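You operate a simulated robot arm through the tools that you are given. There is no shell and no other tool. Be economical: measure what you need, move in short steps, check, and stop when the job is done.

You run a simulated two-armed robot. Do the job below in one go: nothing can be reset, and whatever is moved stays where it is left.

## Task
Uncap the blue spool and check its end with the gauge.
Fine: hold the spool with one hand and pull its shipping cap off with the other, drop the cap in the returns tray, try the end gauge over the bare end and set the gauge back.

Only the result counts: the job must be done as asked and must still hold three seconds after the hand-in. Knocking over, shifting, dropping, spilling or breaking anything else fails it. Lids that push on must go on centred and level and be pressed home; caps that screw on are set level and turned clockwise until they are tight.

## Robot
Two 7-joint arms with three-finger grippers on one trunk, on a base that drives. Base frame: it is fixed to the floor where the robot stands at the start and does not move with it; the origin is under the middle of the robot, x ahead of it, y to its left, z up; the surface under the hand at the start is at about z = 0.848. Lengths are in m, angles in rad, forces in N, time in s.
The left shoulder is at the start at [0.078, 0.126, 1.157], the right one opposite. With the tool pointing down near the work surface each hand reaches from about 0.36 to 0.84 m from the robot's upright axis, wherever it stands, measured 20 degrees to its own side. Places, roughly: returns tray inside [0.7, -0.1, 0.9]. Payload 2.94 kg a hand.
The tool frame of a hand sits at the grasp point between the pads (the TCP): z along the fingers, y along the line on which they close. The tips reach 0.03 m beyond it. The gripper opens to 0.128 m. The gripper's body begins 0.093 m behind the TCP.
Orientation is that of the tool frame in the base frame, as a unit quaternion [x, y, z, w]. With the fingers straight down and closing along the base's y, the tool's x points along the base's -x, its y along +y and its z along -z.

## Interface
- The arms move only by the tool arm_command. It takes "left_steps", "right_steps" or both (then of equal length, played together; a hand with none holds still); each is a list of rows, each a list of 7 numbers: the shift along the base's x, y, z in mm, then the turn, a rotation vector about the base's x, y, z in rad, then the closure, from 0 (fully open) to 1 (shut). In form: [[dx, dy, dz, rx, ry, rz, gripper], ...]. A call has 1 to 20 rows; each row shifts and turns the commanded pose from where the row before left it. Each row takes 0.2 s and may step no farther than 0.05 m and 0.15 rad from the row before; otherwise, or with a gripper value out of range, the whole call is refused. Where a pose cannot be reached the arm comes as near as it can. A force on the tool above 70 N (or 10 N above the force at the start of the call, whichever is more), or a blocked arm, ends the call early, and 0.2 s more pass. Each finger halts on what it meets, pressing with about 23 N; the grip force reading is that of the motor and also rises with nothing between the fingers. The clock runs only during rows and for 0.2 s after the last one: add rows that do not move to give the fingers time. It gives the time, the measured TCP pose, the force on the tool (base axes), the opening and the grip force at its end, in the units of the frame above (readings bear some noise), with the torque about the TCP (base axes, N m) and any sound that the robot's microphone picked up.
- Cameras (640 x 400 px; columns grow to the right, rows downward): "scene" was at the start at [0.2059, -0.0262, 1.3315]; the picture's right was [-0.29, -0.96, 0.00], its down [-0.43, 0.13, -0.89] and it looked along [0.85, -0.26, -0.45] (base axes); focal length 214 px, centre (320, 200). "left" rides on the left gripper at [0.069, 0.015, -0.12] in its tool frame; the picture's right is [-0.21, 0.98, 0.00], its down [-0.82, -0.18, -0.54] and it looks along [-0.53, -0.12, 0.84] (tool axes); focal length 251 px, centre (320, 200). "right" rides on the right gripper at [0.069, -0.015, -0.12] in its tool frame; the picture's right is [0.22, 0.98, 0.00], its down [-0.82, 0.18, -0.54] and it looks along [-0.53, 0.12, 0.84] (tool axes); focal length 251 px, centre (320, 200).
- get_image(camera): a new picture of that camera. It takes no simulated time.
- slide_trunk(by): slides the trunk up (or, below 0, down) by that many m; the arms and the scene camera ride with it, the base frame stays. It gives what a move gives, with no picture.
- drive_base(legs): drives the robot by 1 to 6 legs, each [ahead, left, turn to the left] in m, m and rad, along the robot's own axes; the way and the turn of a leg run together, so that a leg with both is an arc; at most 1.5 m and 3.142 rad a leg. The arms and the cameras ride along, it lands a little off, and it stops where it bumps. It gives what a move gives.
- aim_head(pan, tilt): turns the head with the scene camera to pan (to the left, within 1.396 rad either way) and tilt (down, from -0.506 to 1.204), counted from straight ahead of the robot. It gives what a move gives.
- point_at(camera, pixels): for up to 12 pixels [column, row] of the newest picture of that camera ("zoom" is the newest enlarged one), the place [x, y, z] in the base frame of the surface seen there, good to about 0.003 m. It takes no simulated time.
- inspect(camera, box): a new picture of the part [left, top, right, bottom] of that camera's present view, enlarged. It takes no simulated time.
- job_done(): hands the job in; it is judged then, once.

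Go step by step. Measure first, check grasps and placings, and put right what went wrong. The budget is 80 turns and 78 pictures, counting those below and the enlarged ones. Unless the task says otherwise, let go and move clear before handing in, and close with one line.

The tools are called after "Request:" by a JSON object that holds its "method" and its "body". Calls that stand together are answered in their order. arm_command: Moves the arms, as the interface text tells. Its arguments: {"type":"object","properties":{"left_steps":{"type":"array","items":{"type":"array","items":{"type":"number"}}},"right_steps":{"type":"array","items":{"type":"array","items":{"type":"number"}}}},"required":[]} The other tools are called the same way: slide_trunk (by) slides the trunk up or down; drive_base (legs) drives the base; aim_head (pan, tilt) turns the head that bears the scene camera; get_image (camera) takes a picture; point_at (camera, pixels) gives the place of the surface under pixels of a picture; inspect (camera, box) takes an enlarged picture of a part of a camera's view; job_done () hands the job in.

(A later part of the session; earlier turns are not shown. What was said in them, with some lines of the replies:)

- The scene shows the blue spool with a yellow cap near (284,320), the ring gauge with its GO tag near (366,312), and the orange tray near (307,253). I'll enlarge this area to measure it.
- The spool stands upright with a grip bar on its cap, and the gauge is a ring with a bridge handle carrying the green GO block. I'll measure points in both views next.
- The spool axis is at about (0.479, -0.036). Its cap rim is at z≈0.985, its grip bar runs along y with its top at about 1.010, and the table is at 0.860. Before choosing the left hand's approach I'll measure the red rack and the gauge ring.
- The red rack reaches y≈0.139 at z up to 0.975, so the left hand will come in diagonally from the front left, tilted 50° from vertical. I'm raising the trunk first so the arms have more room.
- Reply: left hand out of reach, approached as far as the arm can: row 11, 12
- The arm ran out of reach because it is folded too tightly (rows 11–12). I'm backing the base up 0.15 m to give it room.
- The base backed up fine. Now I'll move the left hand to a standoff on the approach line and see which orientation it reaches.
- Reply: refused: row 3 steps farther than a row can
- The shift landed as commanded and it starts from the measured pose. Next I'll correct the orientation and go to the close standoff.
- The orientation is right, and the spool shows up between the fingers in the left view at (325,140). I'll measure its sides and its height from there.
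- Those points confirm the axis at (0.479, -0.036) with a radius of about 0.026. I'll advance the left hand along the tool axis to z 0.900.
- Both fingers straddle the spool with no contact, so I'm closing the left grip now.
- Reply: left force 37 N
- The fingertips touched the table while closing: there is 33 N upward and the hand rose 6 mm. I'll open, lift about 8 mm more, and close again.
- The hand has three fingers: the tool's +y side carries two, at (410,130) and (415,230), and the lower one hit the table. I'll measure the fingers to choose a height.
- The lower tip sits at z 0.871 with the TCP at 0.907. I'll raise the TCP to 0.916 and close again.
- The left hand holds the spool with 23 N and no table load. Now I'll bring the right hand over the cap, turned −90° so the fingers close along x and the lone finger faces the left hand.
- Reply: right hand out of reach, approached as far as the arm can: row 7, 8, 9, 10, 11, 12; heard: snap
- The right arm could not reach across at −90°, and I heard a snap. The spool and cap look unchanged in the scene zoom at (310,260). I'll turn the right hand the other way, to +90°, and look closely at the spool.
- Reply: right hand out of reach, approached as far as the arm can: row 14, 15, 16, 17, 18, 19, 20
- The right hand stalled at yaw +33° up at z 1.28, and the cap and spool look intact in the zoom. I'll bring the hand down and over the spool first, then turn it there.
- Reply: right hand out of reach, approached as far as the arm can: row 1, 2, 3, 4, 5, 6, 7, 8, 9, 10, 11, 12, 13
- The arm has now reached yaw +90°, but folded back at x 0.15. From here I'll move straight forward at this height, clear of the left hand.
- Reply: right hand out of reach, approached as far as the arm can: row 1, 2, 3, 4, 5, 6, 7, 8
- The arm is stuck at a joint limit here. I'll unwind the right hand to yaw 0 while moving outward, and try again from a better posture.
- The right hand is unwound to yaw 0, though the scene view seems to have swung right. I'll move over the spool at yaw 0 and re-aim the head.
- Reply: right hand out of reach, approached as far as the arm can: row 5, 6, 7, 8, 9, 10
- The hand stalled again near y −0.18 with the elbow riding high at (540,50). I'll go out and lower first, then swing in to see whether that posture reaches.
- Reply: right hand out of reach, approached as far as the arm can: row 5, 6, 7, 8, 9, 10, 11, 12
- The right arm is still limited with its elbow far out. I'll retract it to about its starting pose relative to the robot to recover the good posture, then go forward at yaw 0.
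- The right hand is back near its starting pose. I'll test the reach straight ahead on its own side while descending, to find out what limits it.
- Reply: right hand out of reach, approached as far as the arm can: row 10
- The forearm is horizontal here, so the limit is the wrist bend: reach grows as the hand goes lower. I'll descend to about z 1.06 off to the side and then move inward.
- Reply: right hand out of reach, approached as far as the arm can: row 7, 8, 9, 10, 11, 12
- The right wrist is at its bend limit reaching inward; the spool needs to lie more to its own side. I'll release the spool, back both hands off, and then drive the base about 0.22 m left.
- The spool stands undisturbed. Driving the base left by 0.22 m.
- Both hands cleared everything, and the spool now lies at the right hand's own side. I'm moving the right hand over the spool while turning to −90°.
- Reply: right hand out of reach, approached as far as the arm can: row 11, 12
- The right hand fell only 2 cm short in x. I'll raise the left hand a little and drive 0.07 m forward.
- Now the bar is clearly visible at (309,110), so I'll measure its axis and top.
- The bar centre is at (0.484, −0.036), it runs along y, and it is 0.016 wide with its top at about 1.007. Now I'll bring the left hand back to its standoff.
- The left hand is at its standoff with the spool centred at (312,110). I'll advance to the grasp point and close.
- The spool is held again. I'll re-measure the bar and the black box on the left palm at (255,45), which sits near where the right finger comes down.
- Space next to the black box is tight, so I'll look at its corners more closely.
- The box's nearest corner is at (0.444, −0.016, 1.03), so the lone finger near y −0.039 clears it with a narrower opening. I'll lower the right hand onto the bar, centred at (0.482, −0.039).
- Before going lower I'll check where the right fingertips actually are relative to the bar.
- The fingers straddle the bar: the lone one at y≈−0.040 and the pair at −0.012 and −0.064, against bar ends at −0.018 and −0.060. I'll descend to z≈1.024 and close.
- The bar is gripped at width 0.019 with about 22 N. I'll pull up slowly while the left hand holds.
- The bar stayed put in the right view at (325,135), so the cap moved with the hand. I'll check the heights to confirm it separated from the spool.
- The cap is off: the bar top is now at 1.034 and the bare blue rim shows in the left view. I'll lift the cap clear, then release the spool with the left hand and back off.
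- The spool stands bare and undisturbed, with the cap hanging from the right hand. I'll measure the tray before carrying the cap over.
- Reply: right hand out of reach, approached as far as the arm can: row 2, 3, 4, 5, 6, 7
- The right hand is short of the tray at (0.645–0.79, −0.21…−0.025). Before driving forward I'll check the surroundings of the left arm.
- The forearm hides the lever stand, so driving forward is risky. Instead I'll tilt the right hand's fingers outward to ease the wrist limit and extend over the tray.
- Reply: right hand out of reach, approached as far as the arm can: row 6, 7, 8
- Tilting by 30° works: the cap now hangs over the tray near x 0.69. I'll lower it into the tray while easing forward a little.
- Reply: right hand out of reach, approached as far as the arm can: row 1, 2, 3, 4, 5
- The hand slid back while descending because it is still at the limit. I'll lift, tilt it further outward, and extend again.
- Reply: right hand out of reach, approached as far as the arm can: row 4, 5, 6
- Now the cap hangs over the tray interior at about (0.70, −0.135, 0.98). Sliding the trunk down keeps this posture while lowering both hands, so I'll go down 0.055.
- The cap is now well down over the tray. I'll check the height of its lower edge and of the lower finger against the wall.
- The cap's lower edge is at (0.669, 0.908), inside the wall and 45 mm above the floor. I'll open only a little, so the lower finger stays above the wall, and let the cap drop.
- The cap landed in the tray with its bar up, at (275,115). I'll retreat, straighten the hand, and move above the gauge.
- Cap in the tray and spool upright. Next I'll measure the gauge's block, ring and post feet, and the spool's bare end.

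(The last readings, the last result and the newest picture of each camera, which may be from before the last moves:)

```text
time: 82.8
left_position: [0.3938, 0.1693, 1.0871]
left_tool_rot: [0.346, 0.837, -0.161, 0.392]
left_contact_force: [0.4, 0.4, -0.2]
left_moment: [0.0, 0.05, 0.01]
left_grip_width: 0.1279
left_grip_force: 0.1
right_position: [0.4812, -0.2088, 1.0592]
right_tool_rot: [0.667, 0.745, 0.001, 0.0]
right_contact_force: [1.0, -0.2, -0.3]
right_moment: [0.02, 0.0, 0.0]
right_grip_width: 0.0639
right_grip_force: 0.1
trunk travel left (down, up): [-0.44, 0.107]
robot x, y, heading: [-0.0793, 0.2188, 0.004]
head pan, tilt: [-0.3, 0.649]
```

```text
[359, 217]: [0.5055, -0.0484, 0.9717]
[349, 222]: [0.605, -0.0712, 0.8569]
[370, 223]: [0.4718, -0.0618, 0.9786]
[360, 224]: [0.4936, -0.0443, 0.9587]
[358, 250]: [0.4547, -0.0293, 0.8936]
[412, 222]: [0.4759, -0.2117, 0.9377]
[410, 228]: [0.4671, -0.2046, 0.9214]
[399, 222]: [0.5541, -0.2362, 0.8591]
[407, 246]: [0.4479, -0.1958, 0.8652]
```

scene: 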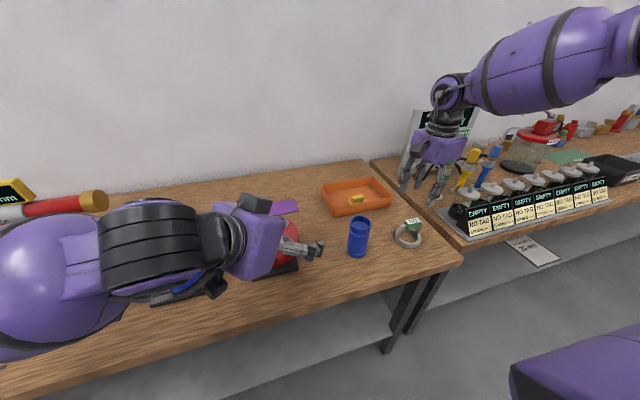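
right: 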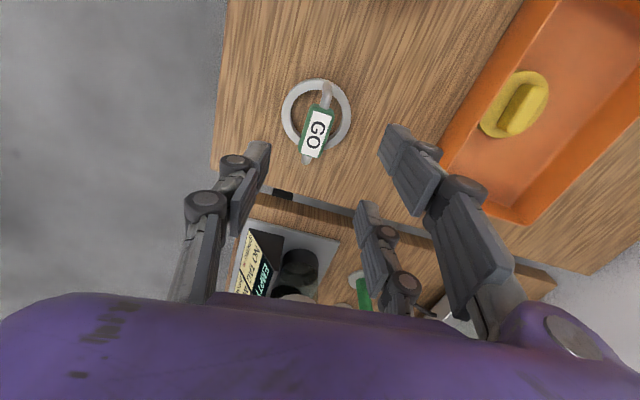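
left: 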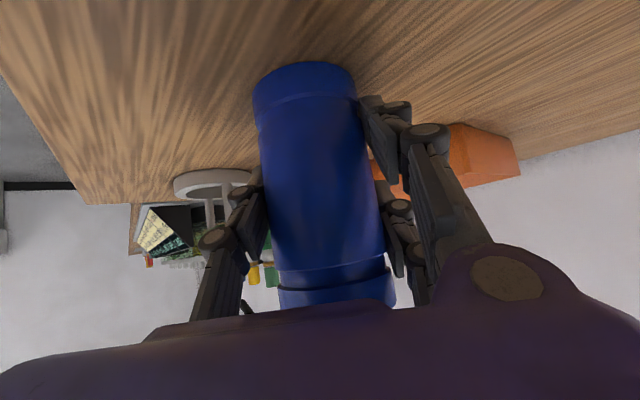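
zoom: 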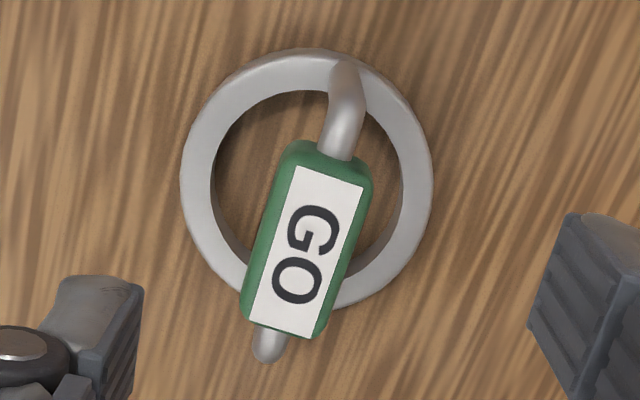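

The block is centred at (0.481, −0.216), runs along y, is 0.018 wide, and its top is at 0.937; the ring has an outer radius of about 0.037. I'll align the yaw and lower to z 0.945.

Request:
{"method": "arm_command", "body": {"right_steps": [[0, -4, -5, 0, 0, -0.055, 0.6], [0, -4, -10, 0, 0, -0.055, 0.6], [0, 0, -20, 0, 0, 0, 0.6], [0, 0, -20, 0, 0, 0, 0.6], [0, 0, -20, 0, 0, 0, 0.6], [0, 0, 0, 0, 0, 0, 0.6]]}}

Request:
{"method": "inspect", "body": {"camera": "right", "box": [220, 60, 420, 260]}}

```text
time: 84.2
left_position: [0.3929, 0.17, 1.0873]
left_tool_rot: [0.346, 0.837, -0.161, 0.392]
left_contact_force: [-0.9, 0.2, 0.1]
left_moment: [-0.01, 0.02, 0.03]
left_grip_width: 0.1278
left_grip_force: 0.2
right_position: [0.4788, -0.2161, 0.9815]
right_tool_rot: [0.708, 0.706, -0.001, 0.001]
right_contact_force: [-0.2, 0.2, -0.3]
right_moment: [0.02, 0.0, 0.03]
right_grip_width: 0.0512
right_grip_force: 0.1
trunk travel left (down, up): [-0.44, 0.107]
robot x, y, heading: [-0.076, 0.2209, 0.003]
head pan, tilt: [-0.3, 0.649]
```

```text
2.00 times, centred on (320, 160) of right
```

zoom: 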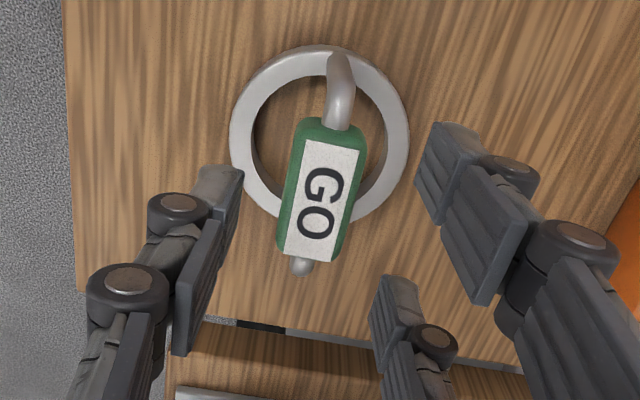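

The block sits between the fingers. I'll lower the rest of the way and close.

Request:
{"method": "arm_command", "body": {"right_steps": [[1, 0, -13, 0, 0, 0, 0.6], [0, 0, -13, 0, 0, 0, 0.6], [0, 0, -11, 0, 0, 0, 0.6], [0, 0, 0, 0, 0, 0, 0.6], [0, 0, 0, 0, 0, 0, 0.75], [0, 0, 0, 0, 0, 0, 0.85], [0, 0, 0, 0, 0, 0, 1], [0, 0, 0, 0, 0, 0, 1]]}}

Request:
{"method": "get_image", "body": {"camera": "right"}}

```text
time: 86.0
left_position: [0.3948, 0.1695, 1.0865]
left_tool_rot: [0.346, 0.837, -0.162, 0.392]
left_contact_force: [0.2, 0.7, 0.6]
left_moment: [-0.01, -0.01, 0.03]
left_grip_width: 0.1278
left_grip_force: 0.0
right_position: [0.4822, -0.2176, 0.9456]
right_tool_rot: [0.708, 0.707, -0.001, 0.001]
right_contact_force: [-0.3, 0.1, -0.4]
right_moment: [-0.04, 0.02, -0.04]
right_grip_width: 0.0258
right_grip_force: 23.8
trunk travel left (down, up): [-0.44, 0.107]
robot x, y, heading: [-0.0819, 0.2228, 0.002]
head pan, tilt: [-0.3, 0.649]
```

```text
16 pictures are left
```

right: 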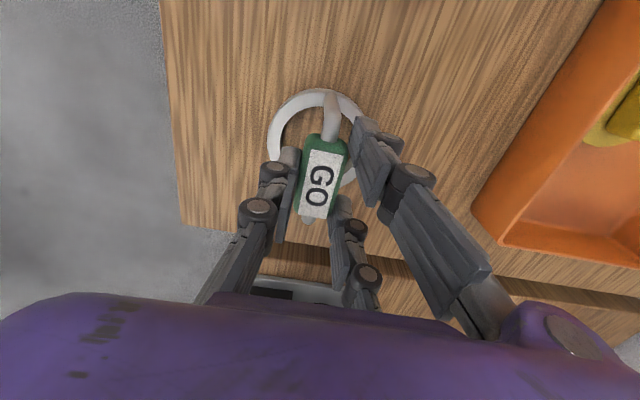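

The gauge is gripped at width 0.026; its home pose is TCP (0.4815, −0.217, 0.9455). I'll measure the ring relative to the TCP, then lift it straight up by raising the trunk.

Request:
{"method": "point_at", "body": {"camera": "right", "pixels": [[269, 150], [277, 118], [300, 95], [322, 90], [348, 101], [283, 140], [300, 112], [325, 150], [318, 210]]}}

Request:
{"method": "slide_trunk", "body": {"by": 0.055}}

Request:
{"method": "arm_command", "body": {"right_steps": [[0, 0, 20, 0, 0, 0, 1], [0, 0, 20, 0, 0, 0, 1], [0, 0, 20, 0, 0, 0, 1], [0, 30, 10, 0, 0, 0, 1], [0, 30, 5, 0, 0, 0, 1], [0, 30, 0, 0, 0, 0, 1], [0, 0, 0, 0, 0, 0, 1]]}}

Request:
{"method": "get_image", "body": {"camera": "right"}}

```text
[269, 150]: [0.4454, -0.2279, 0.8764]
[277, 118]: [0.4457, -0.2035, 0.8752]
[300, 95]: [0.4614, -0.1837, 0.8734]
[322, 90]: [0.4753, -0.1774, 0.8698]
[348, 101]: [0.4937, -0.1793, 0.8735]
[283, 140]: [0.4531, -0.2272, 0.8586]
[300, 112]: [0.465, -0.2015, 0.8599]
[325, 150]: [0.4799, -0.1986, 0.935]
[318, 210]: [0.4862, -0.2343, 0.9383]
```

```text
time: 87.0
left_position: [0.3942, 0.1691, 1.1413]
left_tool_rot: [0.345, 0.838, -0.161, 0.392]
left_contact_force: [-0.3, 0.0, -1.5]
left_moment: [0.01, 0.03, -0.01]
left_grip_width: 0.1281
left_grip_force: 0.0
right_position: [0.4826, -0.2164, 0.9994]
right_tool_rot: [0.708, 0.707, -0.001, 0.001]
right_contact_force: [0.2, 0.3, -2.4]
right_moment: [0.01, 0.02, -0.02]
right_grip_width: 0.0254
right_grip_force: 23.0
trunk travel left (down, up): [-0.495, 0.052]
robot x, y, heading: [-0.0772, 0.2223, 0.005]
head pan, tilt: [-0.3, 0.649]
```

```text
time: 88.6
left_position: [0.3943, 0.1691, 1.1417]
left_tool_rot: [0.347, 0.837, -0.162, 0.391]
left_contact_force: [0.0, 0.3, -0.1]
left_moment: [-0.02, 0.04, 0.0]
left_grip_width: 0.1279
left_grip_force: 0.0
right_position: [0.4788, -0.1275, 1.0785]
right_tool_rot: [0.709, 0.706, -0.001, 0.001]
right_contact_force: [-0.4, 0.7, -1.2]
right_moment: [0.02, 0.01, 0.0]
right_grip_width: 0.0259
right_grip_force: 23.4
trunk travel left (down, up): [-0.495, 0.052]
robot x, y, heading: [-0.0799, 0.219, 0.004]
head pan, tilt: [-0.3, 0.649]
```

```text
15 pictures are left
```

right: 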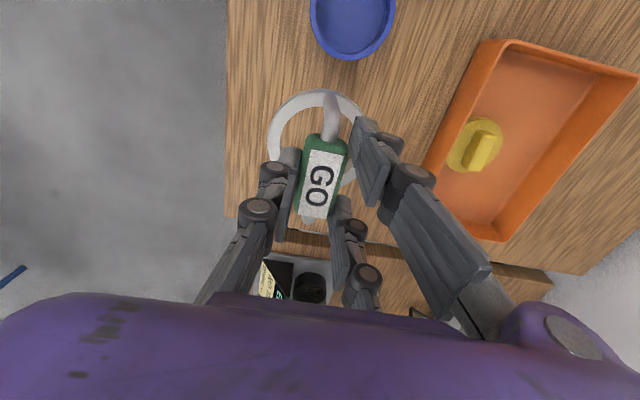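

The gauge is held level, and the bare spool rim shows at (352,20). I'll measure the rim and ring in the same picture to get their relative offset.

Request:
{"method": "point_at", "body": {"camera": "right", "pixels": [[313, 18], [322, 43], [337, 55], [352, 58], [368, 54], [383, 43], [393, 18], [269, 145], [277, 118], [300, 95], [322, 91], [348, 102]]}}

Request:
{"method": "inspect", "body": {"camera": "right", "box": [250, 0, 410, 130]}}

```text
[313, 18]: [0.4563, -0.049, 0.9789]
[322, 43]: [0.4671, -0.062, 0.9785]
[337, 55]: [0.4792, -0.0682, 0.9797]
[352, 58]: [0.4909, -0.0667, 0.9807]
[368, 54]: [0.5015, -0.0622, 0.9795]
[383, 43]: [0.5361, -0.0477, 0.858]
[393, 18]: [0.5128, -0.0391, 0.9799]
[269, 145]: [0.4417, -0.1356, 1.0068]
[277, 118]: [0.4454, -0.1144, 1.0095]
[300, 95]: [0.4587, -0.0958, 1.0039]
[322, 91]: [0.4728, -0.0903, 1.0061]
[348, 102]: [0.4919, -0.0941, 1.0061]
```

```text
3.08 times, centred on (330, 65) of right
```

zoom: 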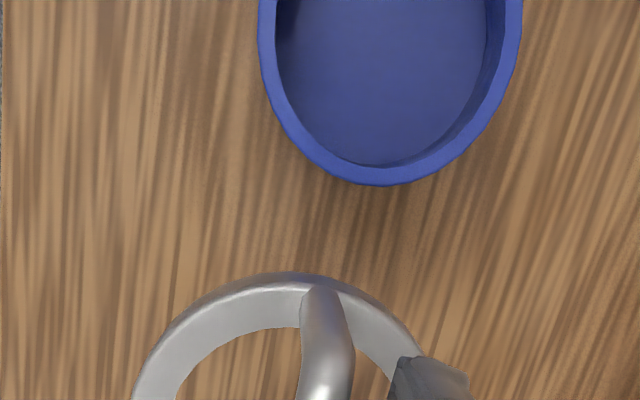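

The spool rim fits a circle centred at (0.484, −0.0395) with r≈0.0285 and top z 0.9795; the ring centre is at (0.477, −0.127). I'll shift the gauge by (+7, +87) mm, staying 14 mm above the rim.

Request:
{"method": "arm_command", "body": {"right_steps": [[1, 22, 1, 0, 0, 0, 1], [2, 22, 0, 0, 0, 0, 1], [2, 22, 0, 0, 0, 0, 1], [2, 21, 0, 0, 0, 0, 1], [0, 0, 0, 0, 0, 0, 1]]}}

Request:
{"method": "inspect", "body": {"camera": "right", "box": [250, 70, 390, 230]}}

Request:
{"method": "inspect", "body": {"camera": "scene", "box": [310, 160, 420, 270]}}

```text
time: 89.8
left_position: [0.3942, 0.1692, 1.1413]
left_tool_rot: [0.346, 0.837, -0.161, 0.392]
left_contact_force: [-0.2, -0.8, 0.1]
left_moment: [-0.03, -0.02, 0.0]
left_grip_width: 0.1282
left_grip_force: 0.0
right_position: [0.4887, -0.0398, 1.077]
right_tool_rot: [0.708, 0.706, 0.0, 0.001]
right_contact_force: [-0.8, 0.0, -1.9]
right_moment: [0.03, -0.01, -0.01]
right_grip_width: 0.0258
right_grip_force: 23.2
trunk travel left (down, up): [-0.495, 0.052]
robot x, y, heading: [-0.0816, 0.2216, 0.003]
head pan, tilt: [-0.3, 0.649]
```

```text
2.50 times, centred on (320, 150) of right
```

zoom: 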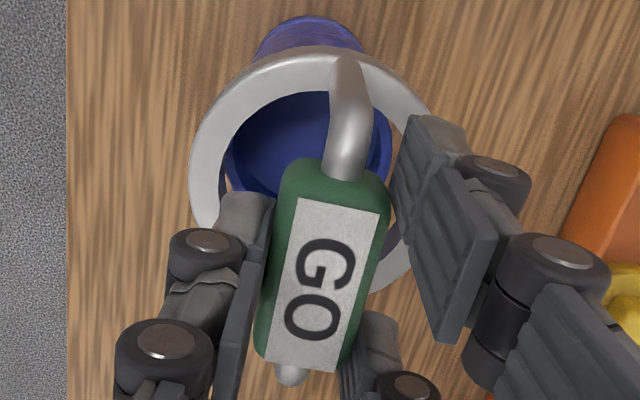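

```text
3.64 times, centred on (365, 215) of scene
```

zoom: 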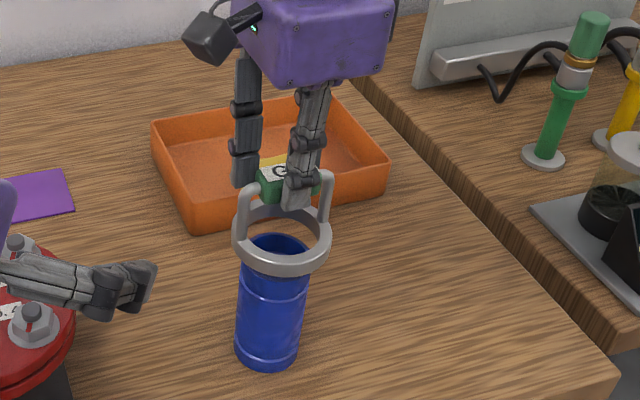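

The ring hovers over the spool, but the scene zoom suggests a small offset to its right. I'll measure the ring and spool there.

Request:
{"method": "point_at", "body": {"camera": "zoom", "pixels": [[272, 320], [255, 320], [290, 320], [245, 315], [301, 315], [283, 270], [255, 264], [310, 264], [236, 248], [328, 245], [273, 238], [283, 255]]}}

Request:
{"method": "get_image", "body": {"camera": "right"}}

Request:
{"method": "point_at", "body": {"camera": "right", "pixels": [[268, 140], [274, 121], [285, 106], [300, 96], [318, 91], [348, 101], [285, 138], [290, 125], [300, 117], [318, 113], [345, 130], [347, 137]]}}

```text
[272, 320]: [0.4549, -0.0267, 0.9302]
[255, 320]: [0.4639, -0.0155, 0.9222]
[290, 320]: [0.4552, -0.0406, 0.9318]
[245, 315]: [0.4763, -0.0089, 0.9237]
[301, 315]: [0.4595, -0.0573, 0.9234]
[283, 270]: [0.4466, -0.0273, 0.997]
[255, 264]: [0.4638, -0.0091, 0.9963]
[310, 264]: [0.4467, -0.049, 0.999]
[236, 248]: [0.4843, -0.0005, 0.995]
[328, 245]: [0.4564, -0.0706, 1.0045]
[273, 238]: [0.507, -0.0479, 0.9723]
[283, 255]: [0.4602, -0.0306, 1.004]
```

```text
11 pictures are left
```

right: 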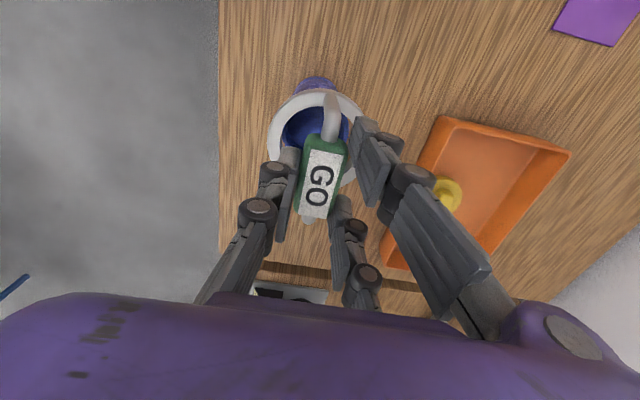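

```text
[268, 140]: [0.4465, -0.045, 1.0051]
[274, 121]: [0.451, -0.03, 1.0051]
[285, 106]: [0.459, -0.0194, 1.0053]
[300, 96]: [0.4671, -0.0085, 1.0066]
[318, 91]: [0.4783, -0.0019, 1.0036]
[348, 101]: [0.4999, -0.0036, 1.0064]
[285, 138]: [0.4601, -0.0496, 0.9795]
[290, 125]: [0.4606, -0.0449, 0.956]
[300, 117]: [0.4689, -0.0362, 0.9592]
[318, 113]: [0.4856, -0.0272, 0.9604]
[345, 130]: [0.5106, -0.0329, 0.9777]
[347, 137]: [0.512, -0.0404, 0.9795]
```

Both cameras agree that the x is aligned and the ring needs about +2 mm in y. I'll make that correction and lower gently past the rim, watching the force.

Request:
{"method": "arm_command", "body": {"right_steps": [[0, 2, 0, 0, 0, 0, 1], [0, 0, -4, 0, 0, 0, 1], [0, 0, -4, 0, 0, 0, 1], [0, 0, -3, 0, 0, 0, 1], [0, 0, -3, 0, 0, 0, 1], [0, 0, -2, 0, 0, 0, 1], [0, 0, -2, 0, 0, 0, 1], [0, 0, 0, 0, 0, 0, 1]]}}

Request:
{"method": "inspect", "body": {"camera": "scene", "box": [310, 160, 420, 270]}}

```text
time: 91.6
left_position: [0.3934, 0.1711, 1.1418]
left_tool_rot: [0.346, 0.837, -0.161, 0.392]
left_contact_force: [-0.6, -0.3, -0.6]
left_moment: [0.01, 0.02, -0.03]
left_grip_width: 0.1278
left_grip_force: 0.1
right_position: [0.4891, -0.0365, 1.0614]
right_tool_rot: [0.708, 0.706, 0.0, 0.001]
right_contact_force: [-5.0, 0.8, 8.4]
right_moment: [0.13, 0.72, -0.01]
right_grip_width: 0.0259
right_grip_force: 23.2
trunk travel left (down, up): [-0.495, 0.052]
robot x, y, heading: [-0.0787, 0.2236, 0.001]
head pan, tilt: [-0.3, 0.649]
```

```text
3.64 times, centred on (365, 215) of scene
```

zoom: 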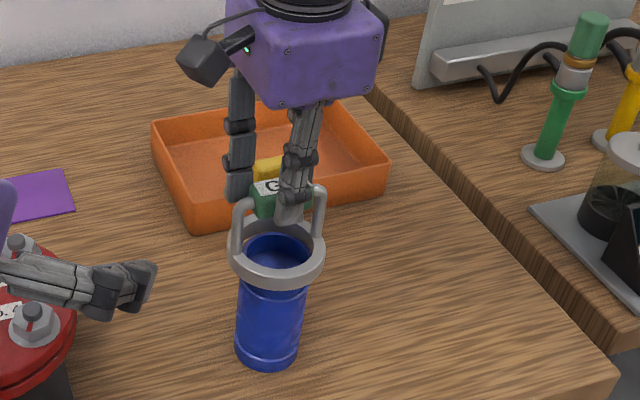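

Contact: the force (−5, 1, 8) and the torque put it on the −x side of the ring, so the gauge is a few mm too far in +x. I'll lift slightly, shift −3 mm, and lower again.

Request:
{"method": "arm_command", "body": {"right_steps": [[0, 0, 4, 0, 0, 0, 1], [-3, 0, 0, 0, 0, 0, 1], [0, 0, 0, 0, 0, 0, 1], [0, 0, -3, 0, 0, 0, 1], [0, 0, -2, 0, 0, 0, 1], [0, 0, -2, 0, 0, 0, 1], [0, 0, -2, 0, 0, 0, 1], [0, 0, 0, 0, 0, 0, 1]]}}

```text
time: 93.4
left_position: [0.3942, 0.17, 1.142]
left_tool_rot: [0.345, 0.838, -0.161, 0.392]
left_contact_force: [-0.4, 1.0, 0.9]
left_moment: [0.0, 0.01, 0.0]
left_grip_width: 0.1279
left_grip_force: 0.1
right_position: [0.4862, -0.0384, 1.0533]
right_tool_rot: [0.708, 0.706, 0.0, 0.001]
right_contact_force: [-1.6, 0.3, -1.2]
right_moment: [0.05, 0.13, -0.02]
right_grip_width: 0.0258
right_grip_force: 22.7
trunk travel left (down, up): [-0.495, 0.052]
robot x, y, heading: [-0.0773, 0.2207, 0.004]
head pan, tilt: [-0.3, 0.649]
```

The ring is passing the rim with no vertical load. I'll nudge it −1 mm in x and go about 15 mm deeper.

Request:
{"method": "arm_command", "body": {"right_steps": [[-1, 0, -3, 0, 0, 0, 1], [0, 0, -3, 0, 0, 0, 1], [0, 0, -3, 0, 0, 0, 1], [0, 0, -3, 0, 0, 0, 1], [0, 0, -3, 0, 0, 0, 1], [0, 0, 0, 0, 0, 0, 1], [0, 0, 0, 0, 0, 0, 1]]}}

Request:
{"method": "inspect", "body": {"camera": "scene", "box": [310, 160, 420, 270]}}

```text
time: 95.0
left_position: [0.394, 0.1694, 1.1421]
left_tool_rot: [0.345, 0.838, -0.161, 0.392]
left_contact_force: [-0.2, -0.3, 0.5]
left_moment: [-0.02, 0.01, 0.01]
left_grip_width: 0.1277
left_grip_force: 0.0
right_position: [0.4852, -0.0371, 1.0379]
right_tool_rot: [0.708, 0.706, 0.0, 0.001]
right_contact_force: [0.1, -0.4, -1.6]
right_moment: [0.0, 0.02, 0.02]
right_grip_width: 0.0259
right_grip_force: 22.9
trunk travel left (down, up): [-0.495, 0.052]
robot x, y, heading: [-0.0779, 0.2206, 0.003]
head pan, tilt: [-0.3, 0.649]
```

```text
3.64 times, centred on (365, 215) of scene
```

zoom: 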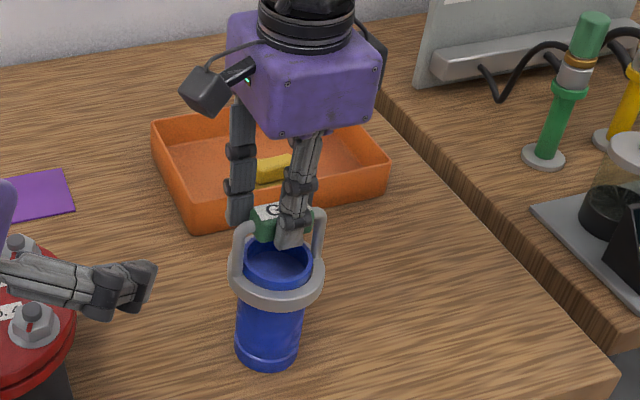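

The GO ring slides freely over the bare end, about 25 mm deep with almost no force. Now I'll lift it straight off and carry it back above its home spot.

Request:
{"method": "arm_command", "body": {"right_steps": [[0, 0, 6, 0, 0, 0, 1], [0, 0, 8, 0, 0, 0, 1], [0, 0, 8, 0, 0, 0, 1], [0, 0, 10, 0, 0, 0, 1], [0, 0, 10, 0, 0, 0, 1], [0, 0, 10, 0, 0, 0, 1], [0, -25, 3, 0, 0, 0, 1], [0, -30, 0, 0, 0, 0, 1], [-1, -30, 0, 0, 0, 0, 1], [-1, -30, 0, 0, 0, 0, 1], [-1, -30, 0, 0, 0, 0, 1], [0, -34, 0, 0, 0, 0, 1], [0, 0, 0, 0, 0, 0, 1]]}}

Request:
{"method": "get_image", "body": {"camera": "scene"}}

```text
time: 97.8
left_position: [0.394, 0.17, 1.1421]
left_tool_rot: [0.346, 0.837, -0.161, 0.391]
left_contact_force: [0.3, 1.2, -0.6]
left_moment: [-0.04, -0.01, 0.0]
left_grip_width: 0.1281
left_grip_force: 0.1
right_position: [0.4843, -0.2187, 1.0916]
right_tool_rot: [0.708, 0.706, 0.0, 0.0]
right_contact_force: [0.2, 1.1, -2.7]
right_moment: [-0.01, -0.01, 0.01]
right_grip_width: 0.0259
right_grip_force: 23.0
trunk travel left (down, up): [-0.495, 0.052]
robot x, y, heading: [-0.0791, 0.2237, 0.009]
head pan, tilt: [-0.3, 0.649]
```

```text
8 pictures are left
```

scene: 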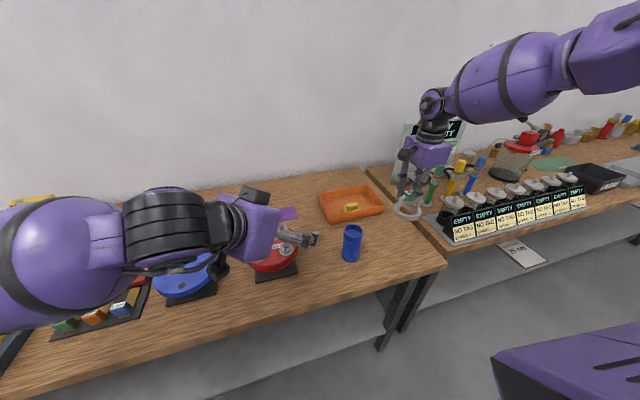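

The spool is still upright and the gauge is over its home spot. I'll lower it to just above the table.

Request:
{"method": "arm_command", "body": {"right_steps": [[-1, 1, -25, 0, 0, 0, 1], [-1, 1, -25, 0, 0, 0, 1], [0, 0, -25, 0, 0, 0, 1], [0, 0, -25, 0, 0, 0, 1], [0, 0, -20, 0, 0, 0, 1], [0, 0, -15, 0, 0, 0, 1], [0, 0, 0, 0, 0, 0, 1]]}}

```text
time: 99.4
left_position: [0.3952, 0.1698, 1.1419]
left_tool_rot: [0.345, 0.837, -0.16, 0.392]
left_contact_force: [-0.5, -0.6, -0.8]
left_moment: [-0.01, 0.0, 0.01]
left_grip_width: 0.1276
left_grip_force: 0.0
right_position: [0.4822, -0.2147, 0.9582]
right_tool_rot: [0.708, 0.706, 0.001, 0.001]
right_contact_force: [1.0, -0.1, -2.4]
right_moment: [0.0, -0.02, -0.02]
right_grip_width: 0.026
right_grip_force: 23.1
trunk travel left (down, up): [-0.495, 0.052]
robot x, y, heading: [-0.0797, 0.2211, 0.003]
head pan, tilt: [-0.3, 0.649]
```

Request:
{"method": "arm_command", "body": {"right_steps": [[0, -1, -5, 0, 0, 0, 1], [0, -1, -3, 0, 0, 0, 1], [0, 0, -2, 0, 0, 0, 1], [0, 0, -2, 0, 0, 0, 1], [0, 0, -1, 0, 0, 0, 1], [0, 0, 0, 0, 0, 0, 1]]}}

```text
time: 100.8
left_position: [0.3947, 0.1695, 1.1433]
left_tool_rot: [0.346, 0.837, -0.162, 0.391]
left_contact_force: [-0.1, 0.0, -0.5]
left_moment: [0.02, -0.02, 0.0]
left_grip_width: 0.1279
left_grip_force: 0.0
right_position: [0.4805, -0.2161, 0.9463]
right_tool_rot: [0.707, 0.707, -0.001, 0.002]
right_contact_force: [-0.2, -0.8, 3.2]
right_moment: [-0.05, -0.12, -0.01]
right_grip_width: 0.0256
right_grip_force: 23.1
trunk travel left (down, up): [-0.495, 0.052]
robot x, y, heading: [-0.0814, 0.222, 0.003]
head pan, tilt: [-0.3, 0.649]
```

The gauge has touched down with 3 N of light contact at z 0.946, at its home position. I'll open gently and rise straight up.

Request:
{"method": "arm_command", "body": {"right_steps": [[0, 0, 0, 0, 0, 0, 0.8], [0, 0, 0, 0, 0, 0, 0.65], [0, 0, 0, 0, 0, 0, 0.55], [0, 0, 0, 0, 0, 0, 0.5], [0, 0, 10, 0, 0, 0, 0.5], [0, 0, 20, 0, 0, 0, 0.5], [0, 0, 25, 0, 0, 0, 0.5], [0, 0, 25, 0, 0, 0, 0.5], [0, 0, 30, 0, 0, 0, 0.5], [0, 0, 30, 0, 0, 0, 0.5], [0, 0, 0, 0, 0, 0, 0.5]]}}

Request:
{"method": "get_image", "body": {"camera": "right"}}

Request:
{"method": "inspect", "body": {"camera": "scene", "box": [240, 160, 450, 300]}}

```text
time: 103.2
left_position: [0.3939, 0.1683, 1.1409]
left_tool_rot: [0.346, 0.837, -0.161, 0.391]
left_contact_force: [0.1, 0.1, -0.2]
left_moment: [-0.03, 0.0, -0.01]
left_grip_width: 0.1278
left_grip_force: 0.1
right_position: [0.4784, -0.2175, 1.0882]
right_tool_rot: [0.708, 0.706, -0.001, 0.0]
right_contact_force: [0.3, -0.6, 0.5]
right_moment: [0.01, 0.01, -0.01]
right_grip_width: 0.0642
right_grip_force: 0.1
trunk travel left (down, up): [-0.495, 0.052]
robot x, y, heading: [-0.0765, 0.2167, 0.002]
head pan, tilt: [-0.3, 0.649]
```

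```text
7 pictures are left
```

right: 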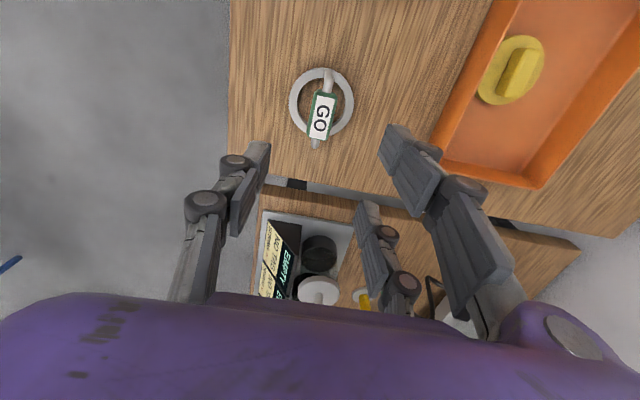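

```text
2.86 times, centred on (345, 230) of scene
```

zoom: 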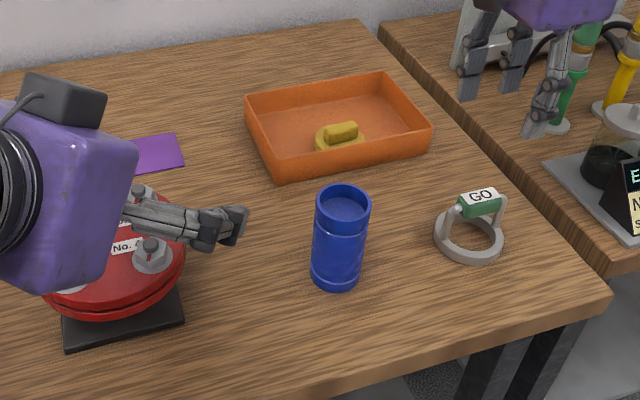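

The cap lies flat in the tray, the gauge is upright at its home spot, the spool stands bare, and both hands are clear. I'm handing in.

Request:
{"method": "job_done", "body": {}}

```text
The job is handed in.
```

The blue spool is uncapped and its cap is in the returns tray. The GO gauge slid freely about 25 mm over the bare end and is back in its place; I heard one unexplained snap early on, but the spool and cap showed no damage.
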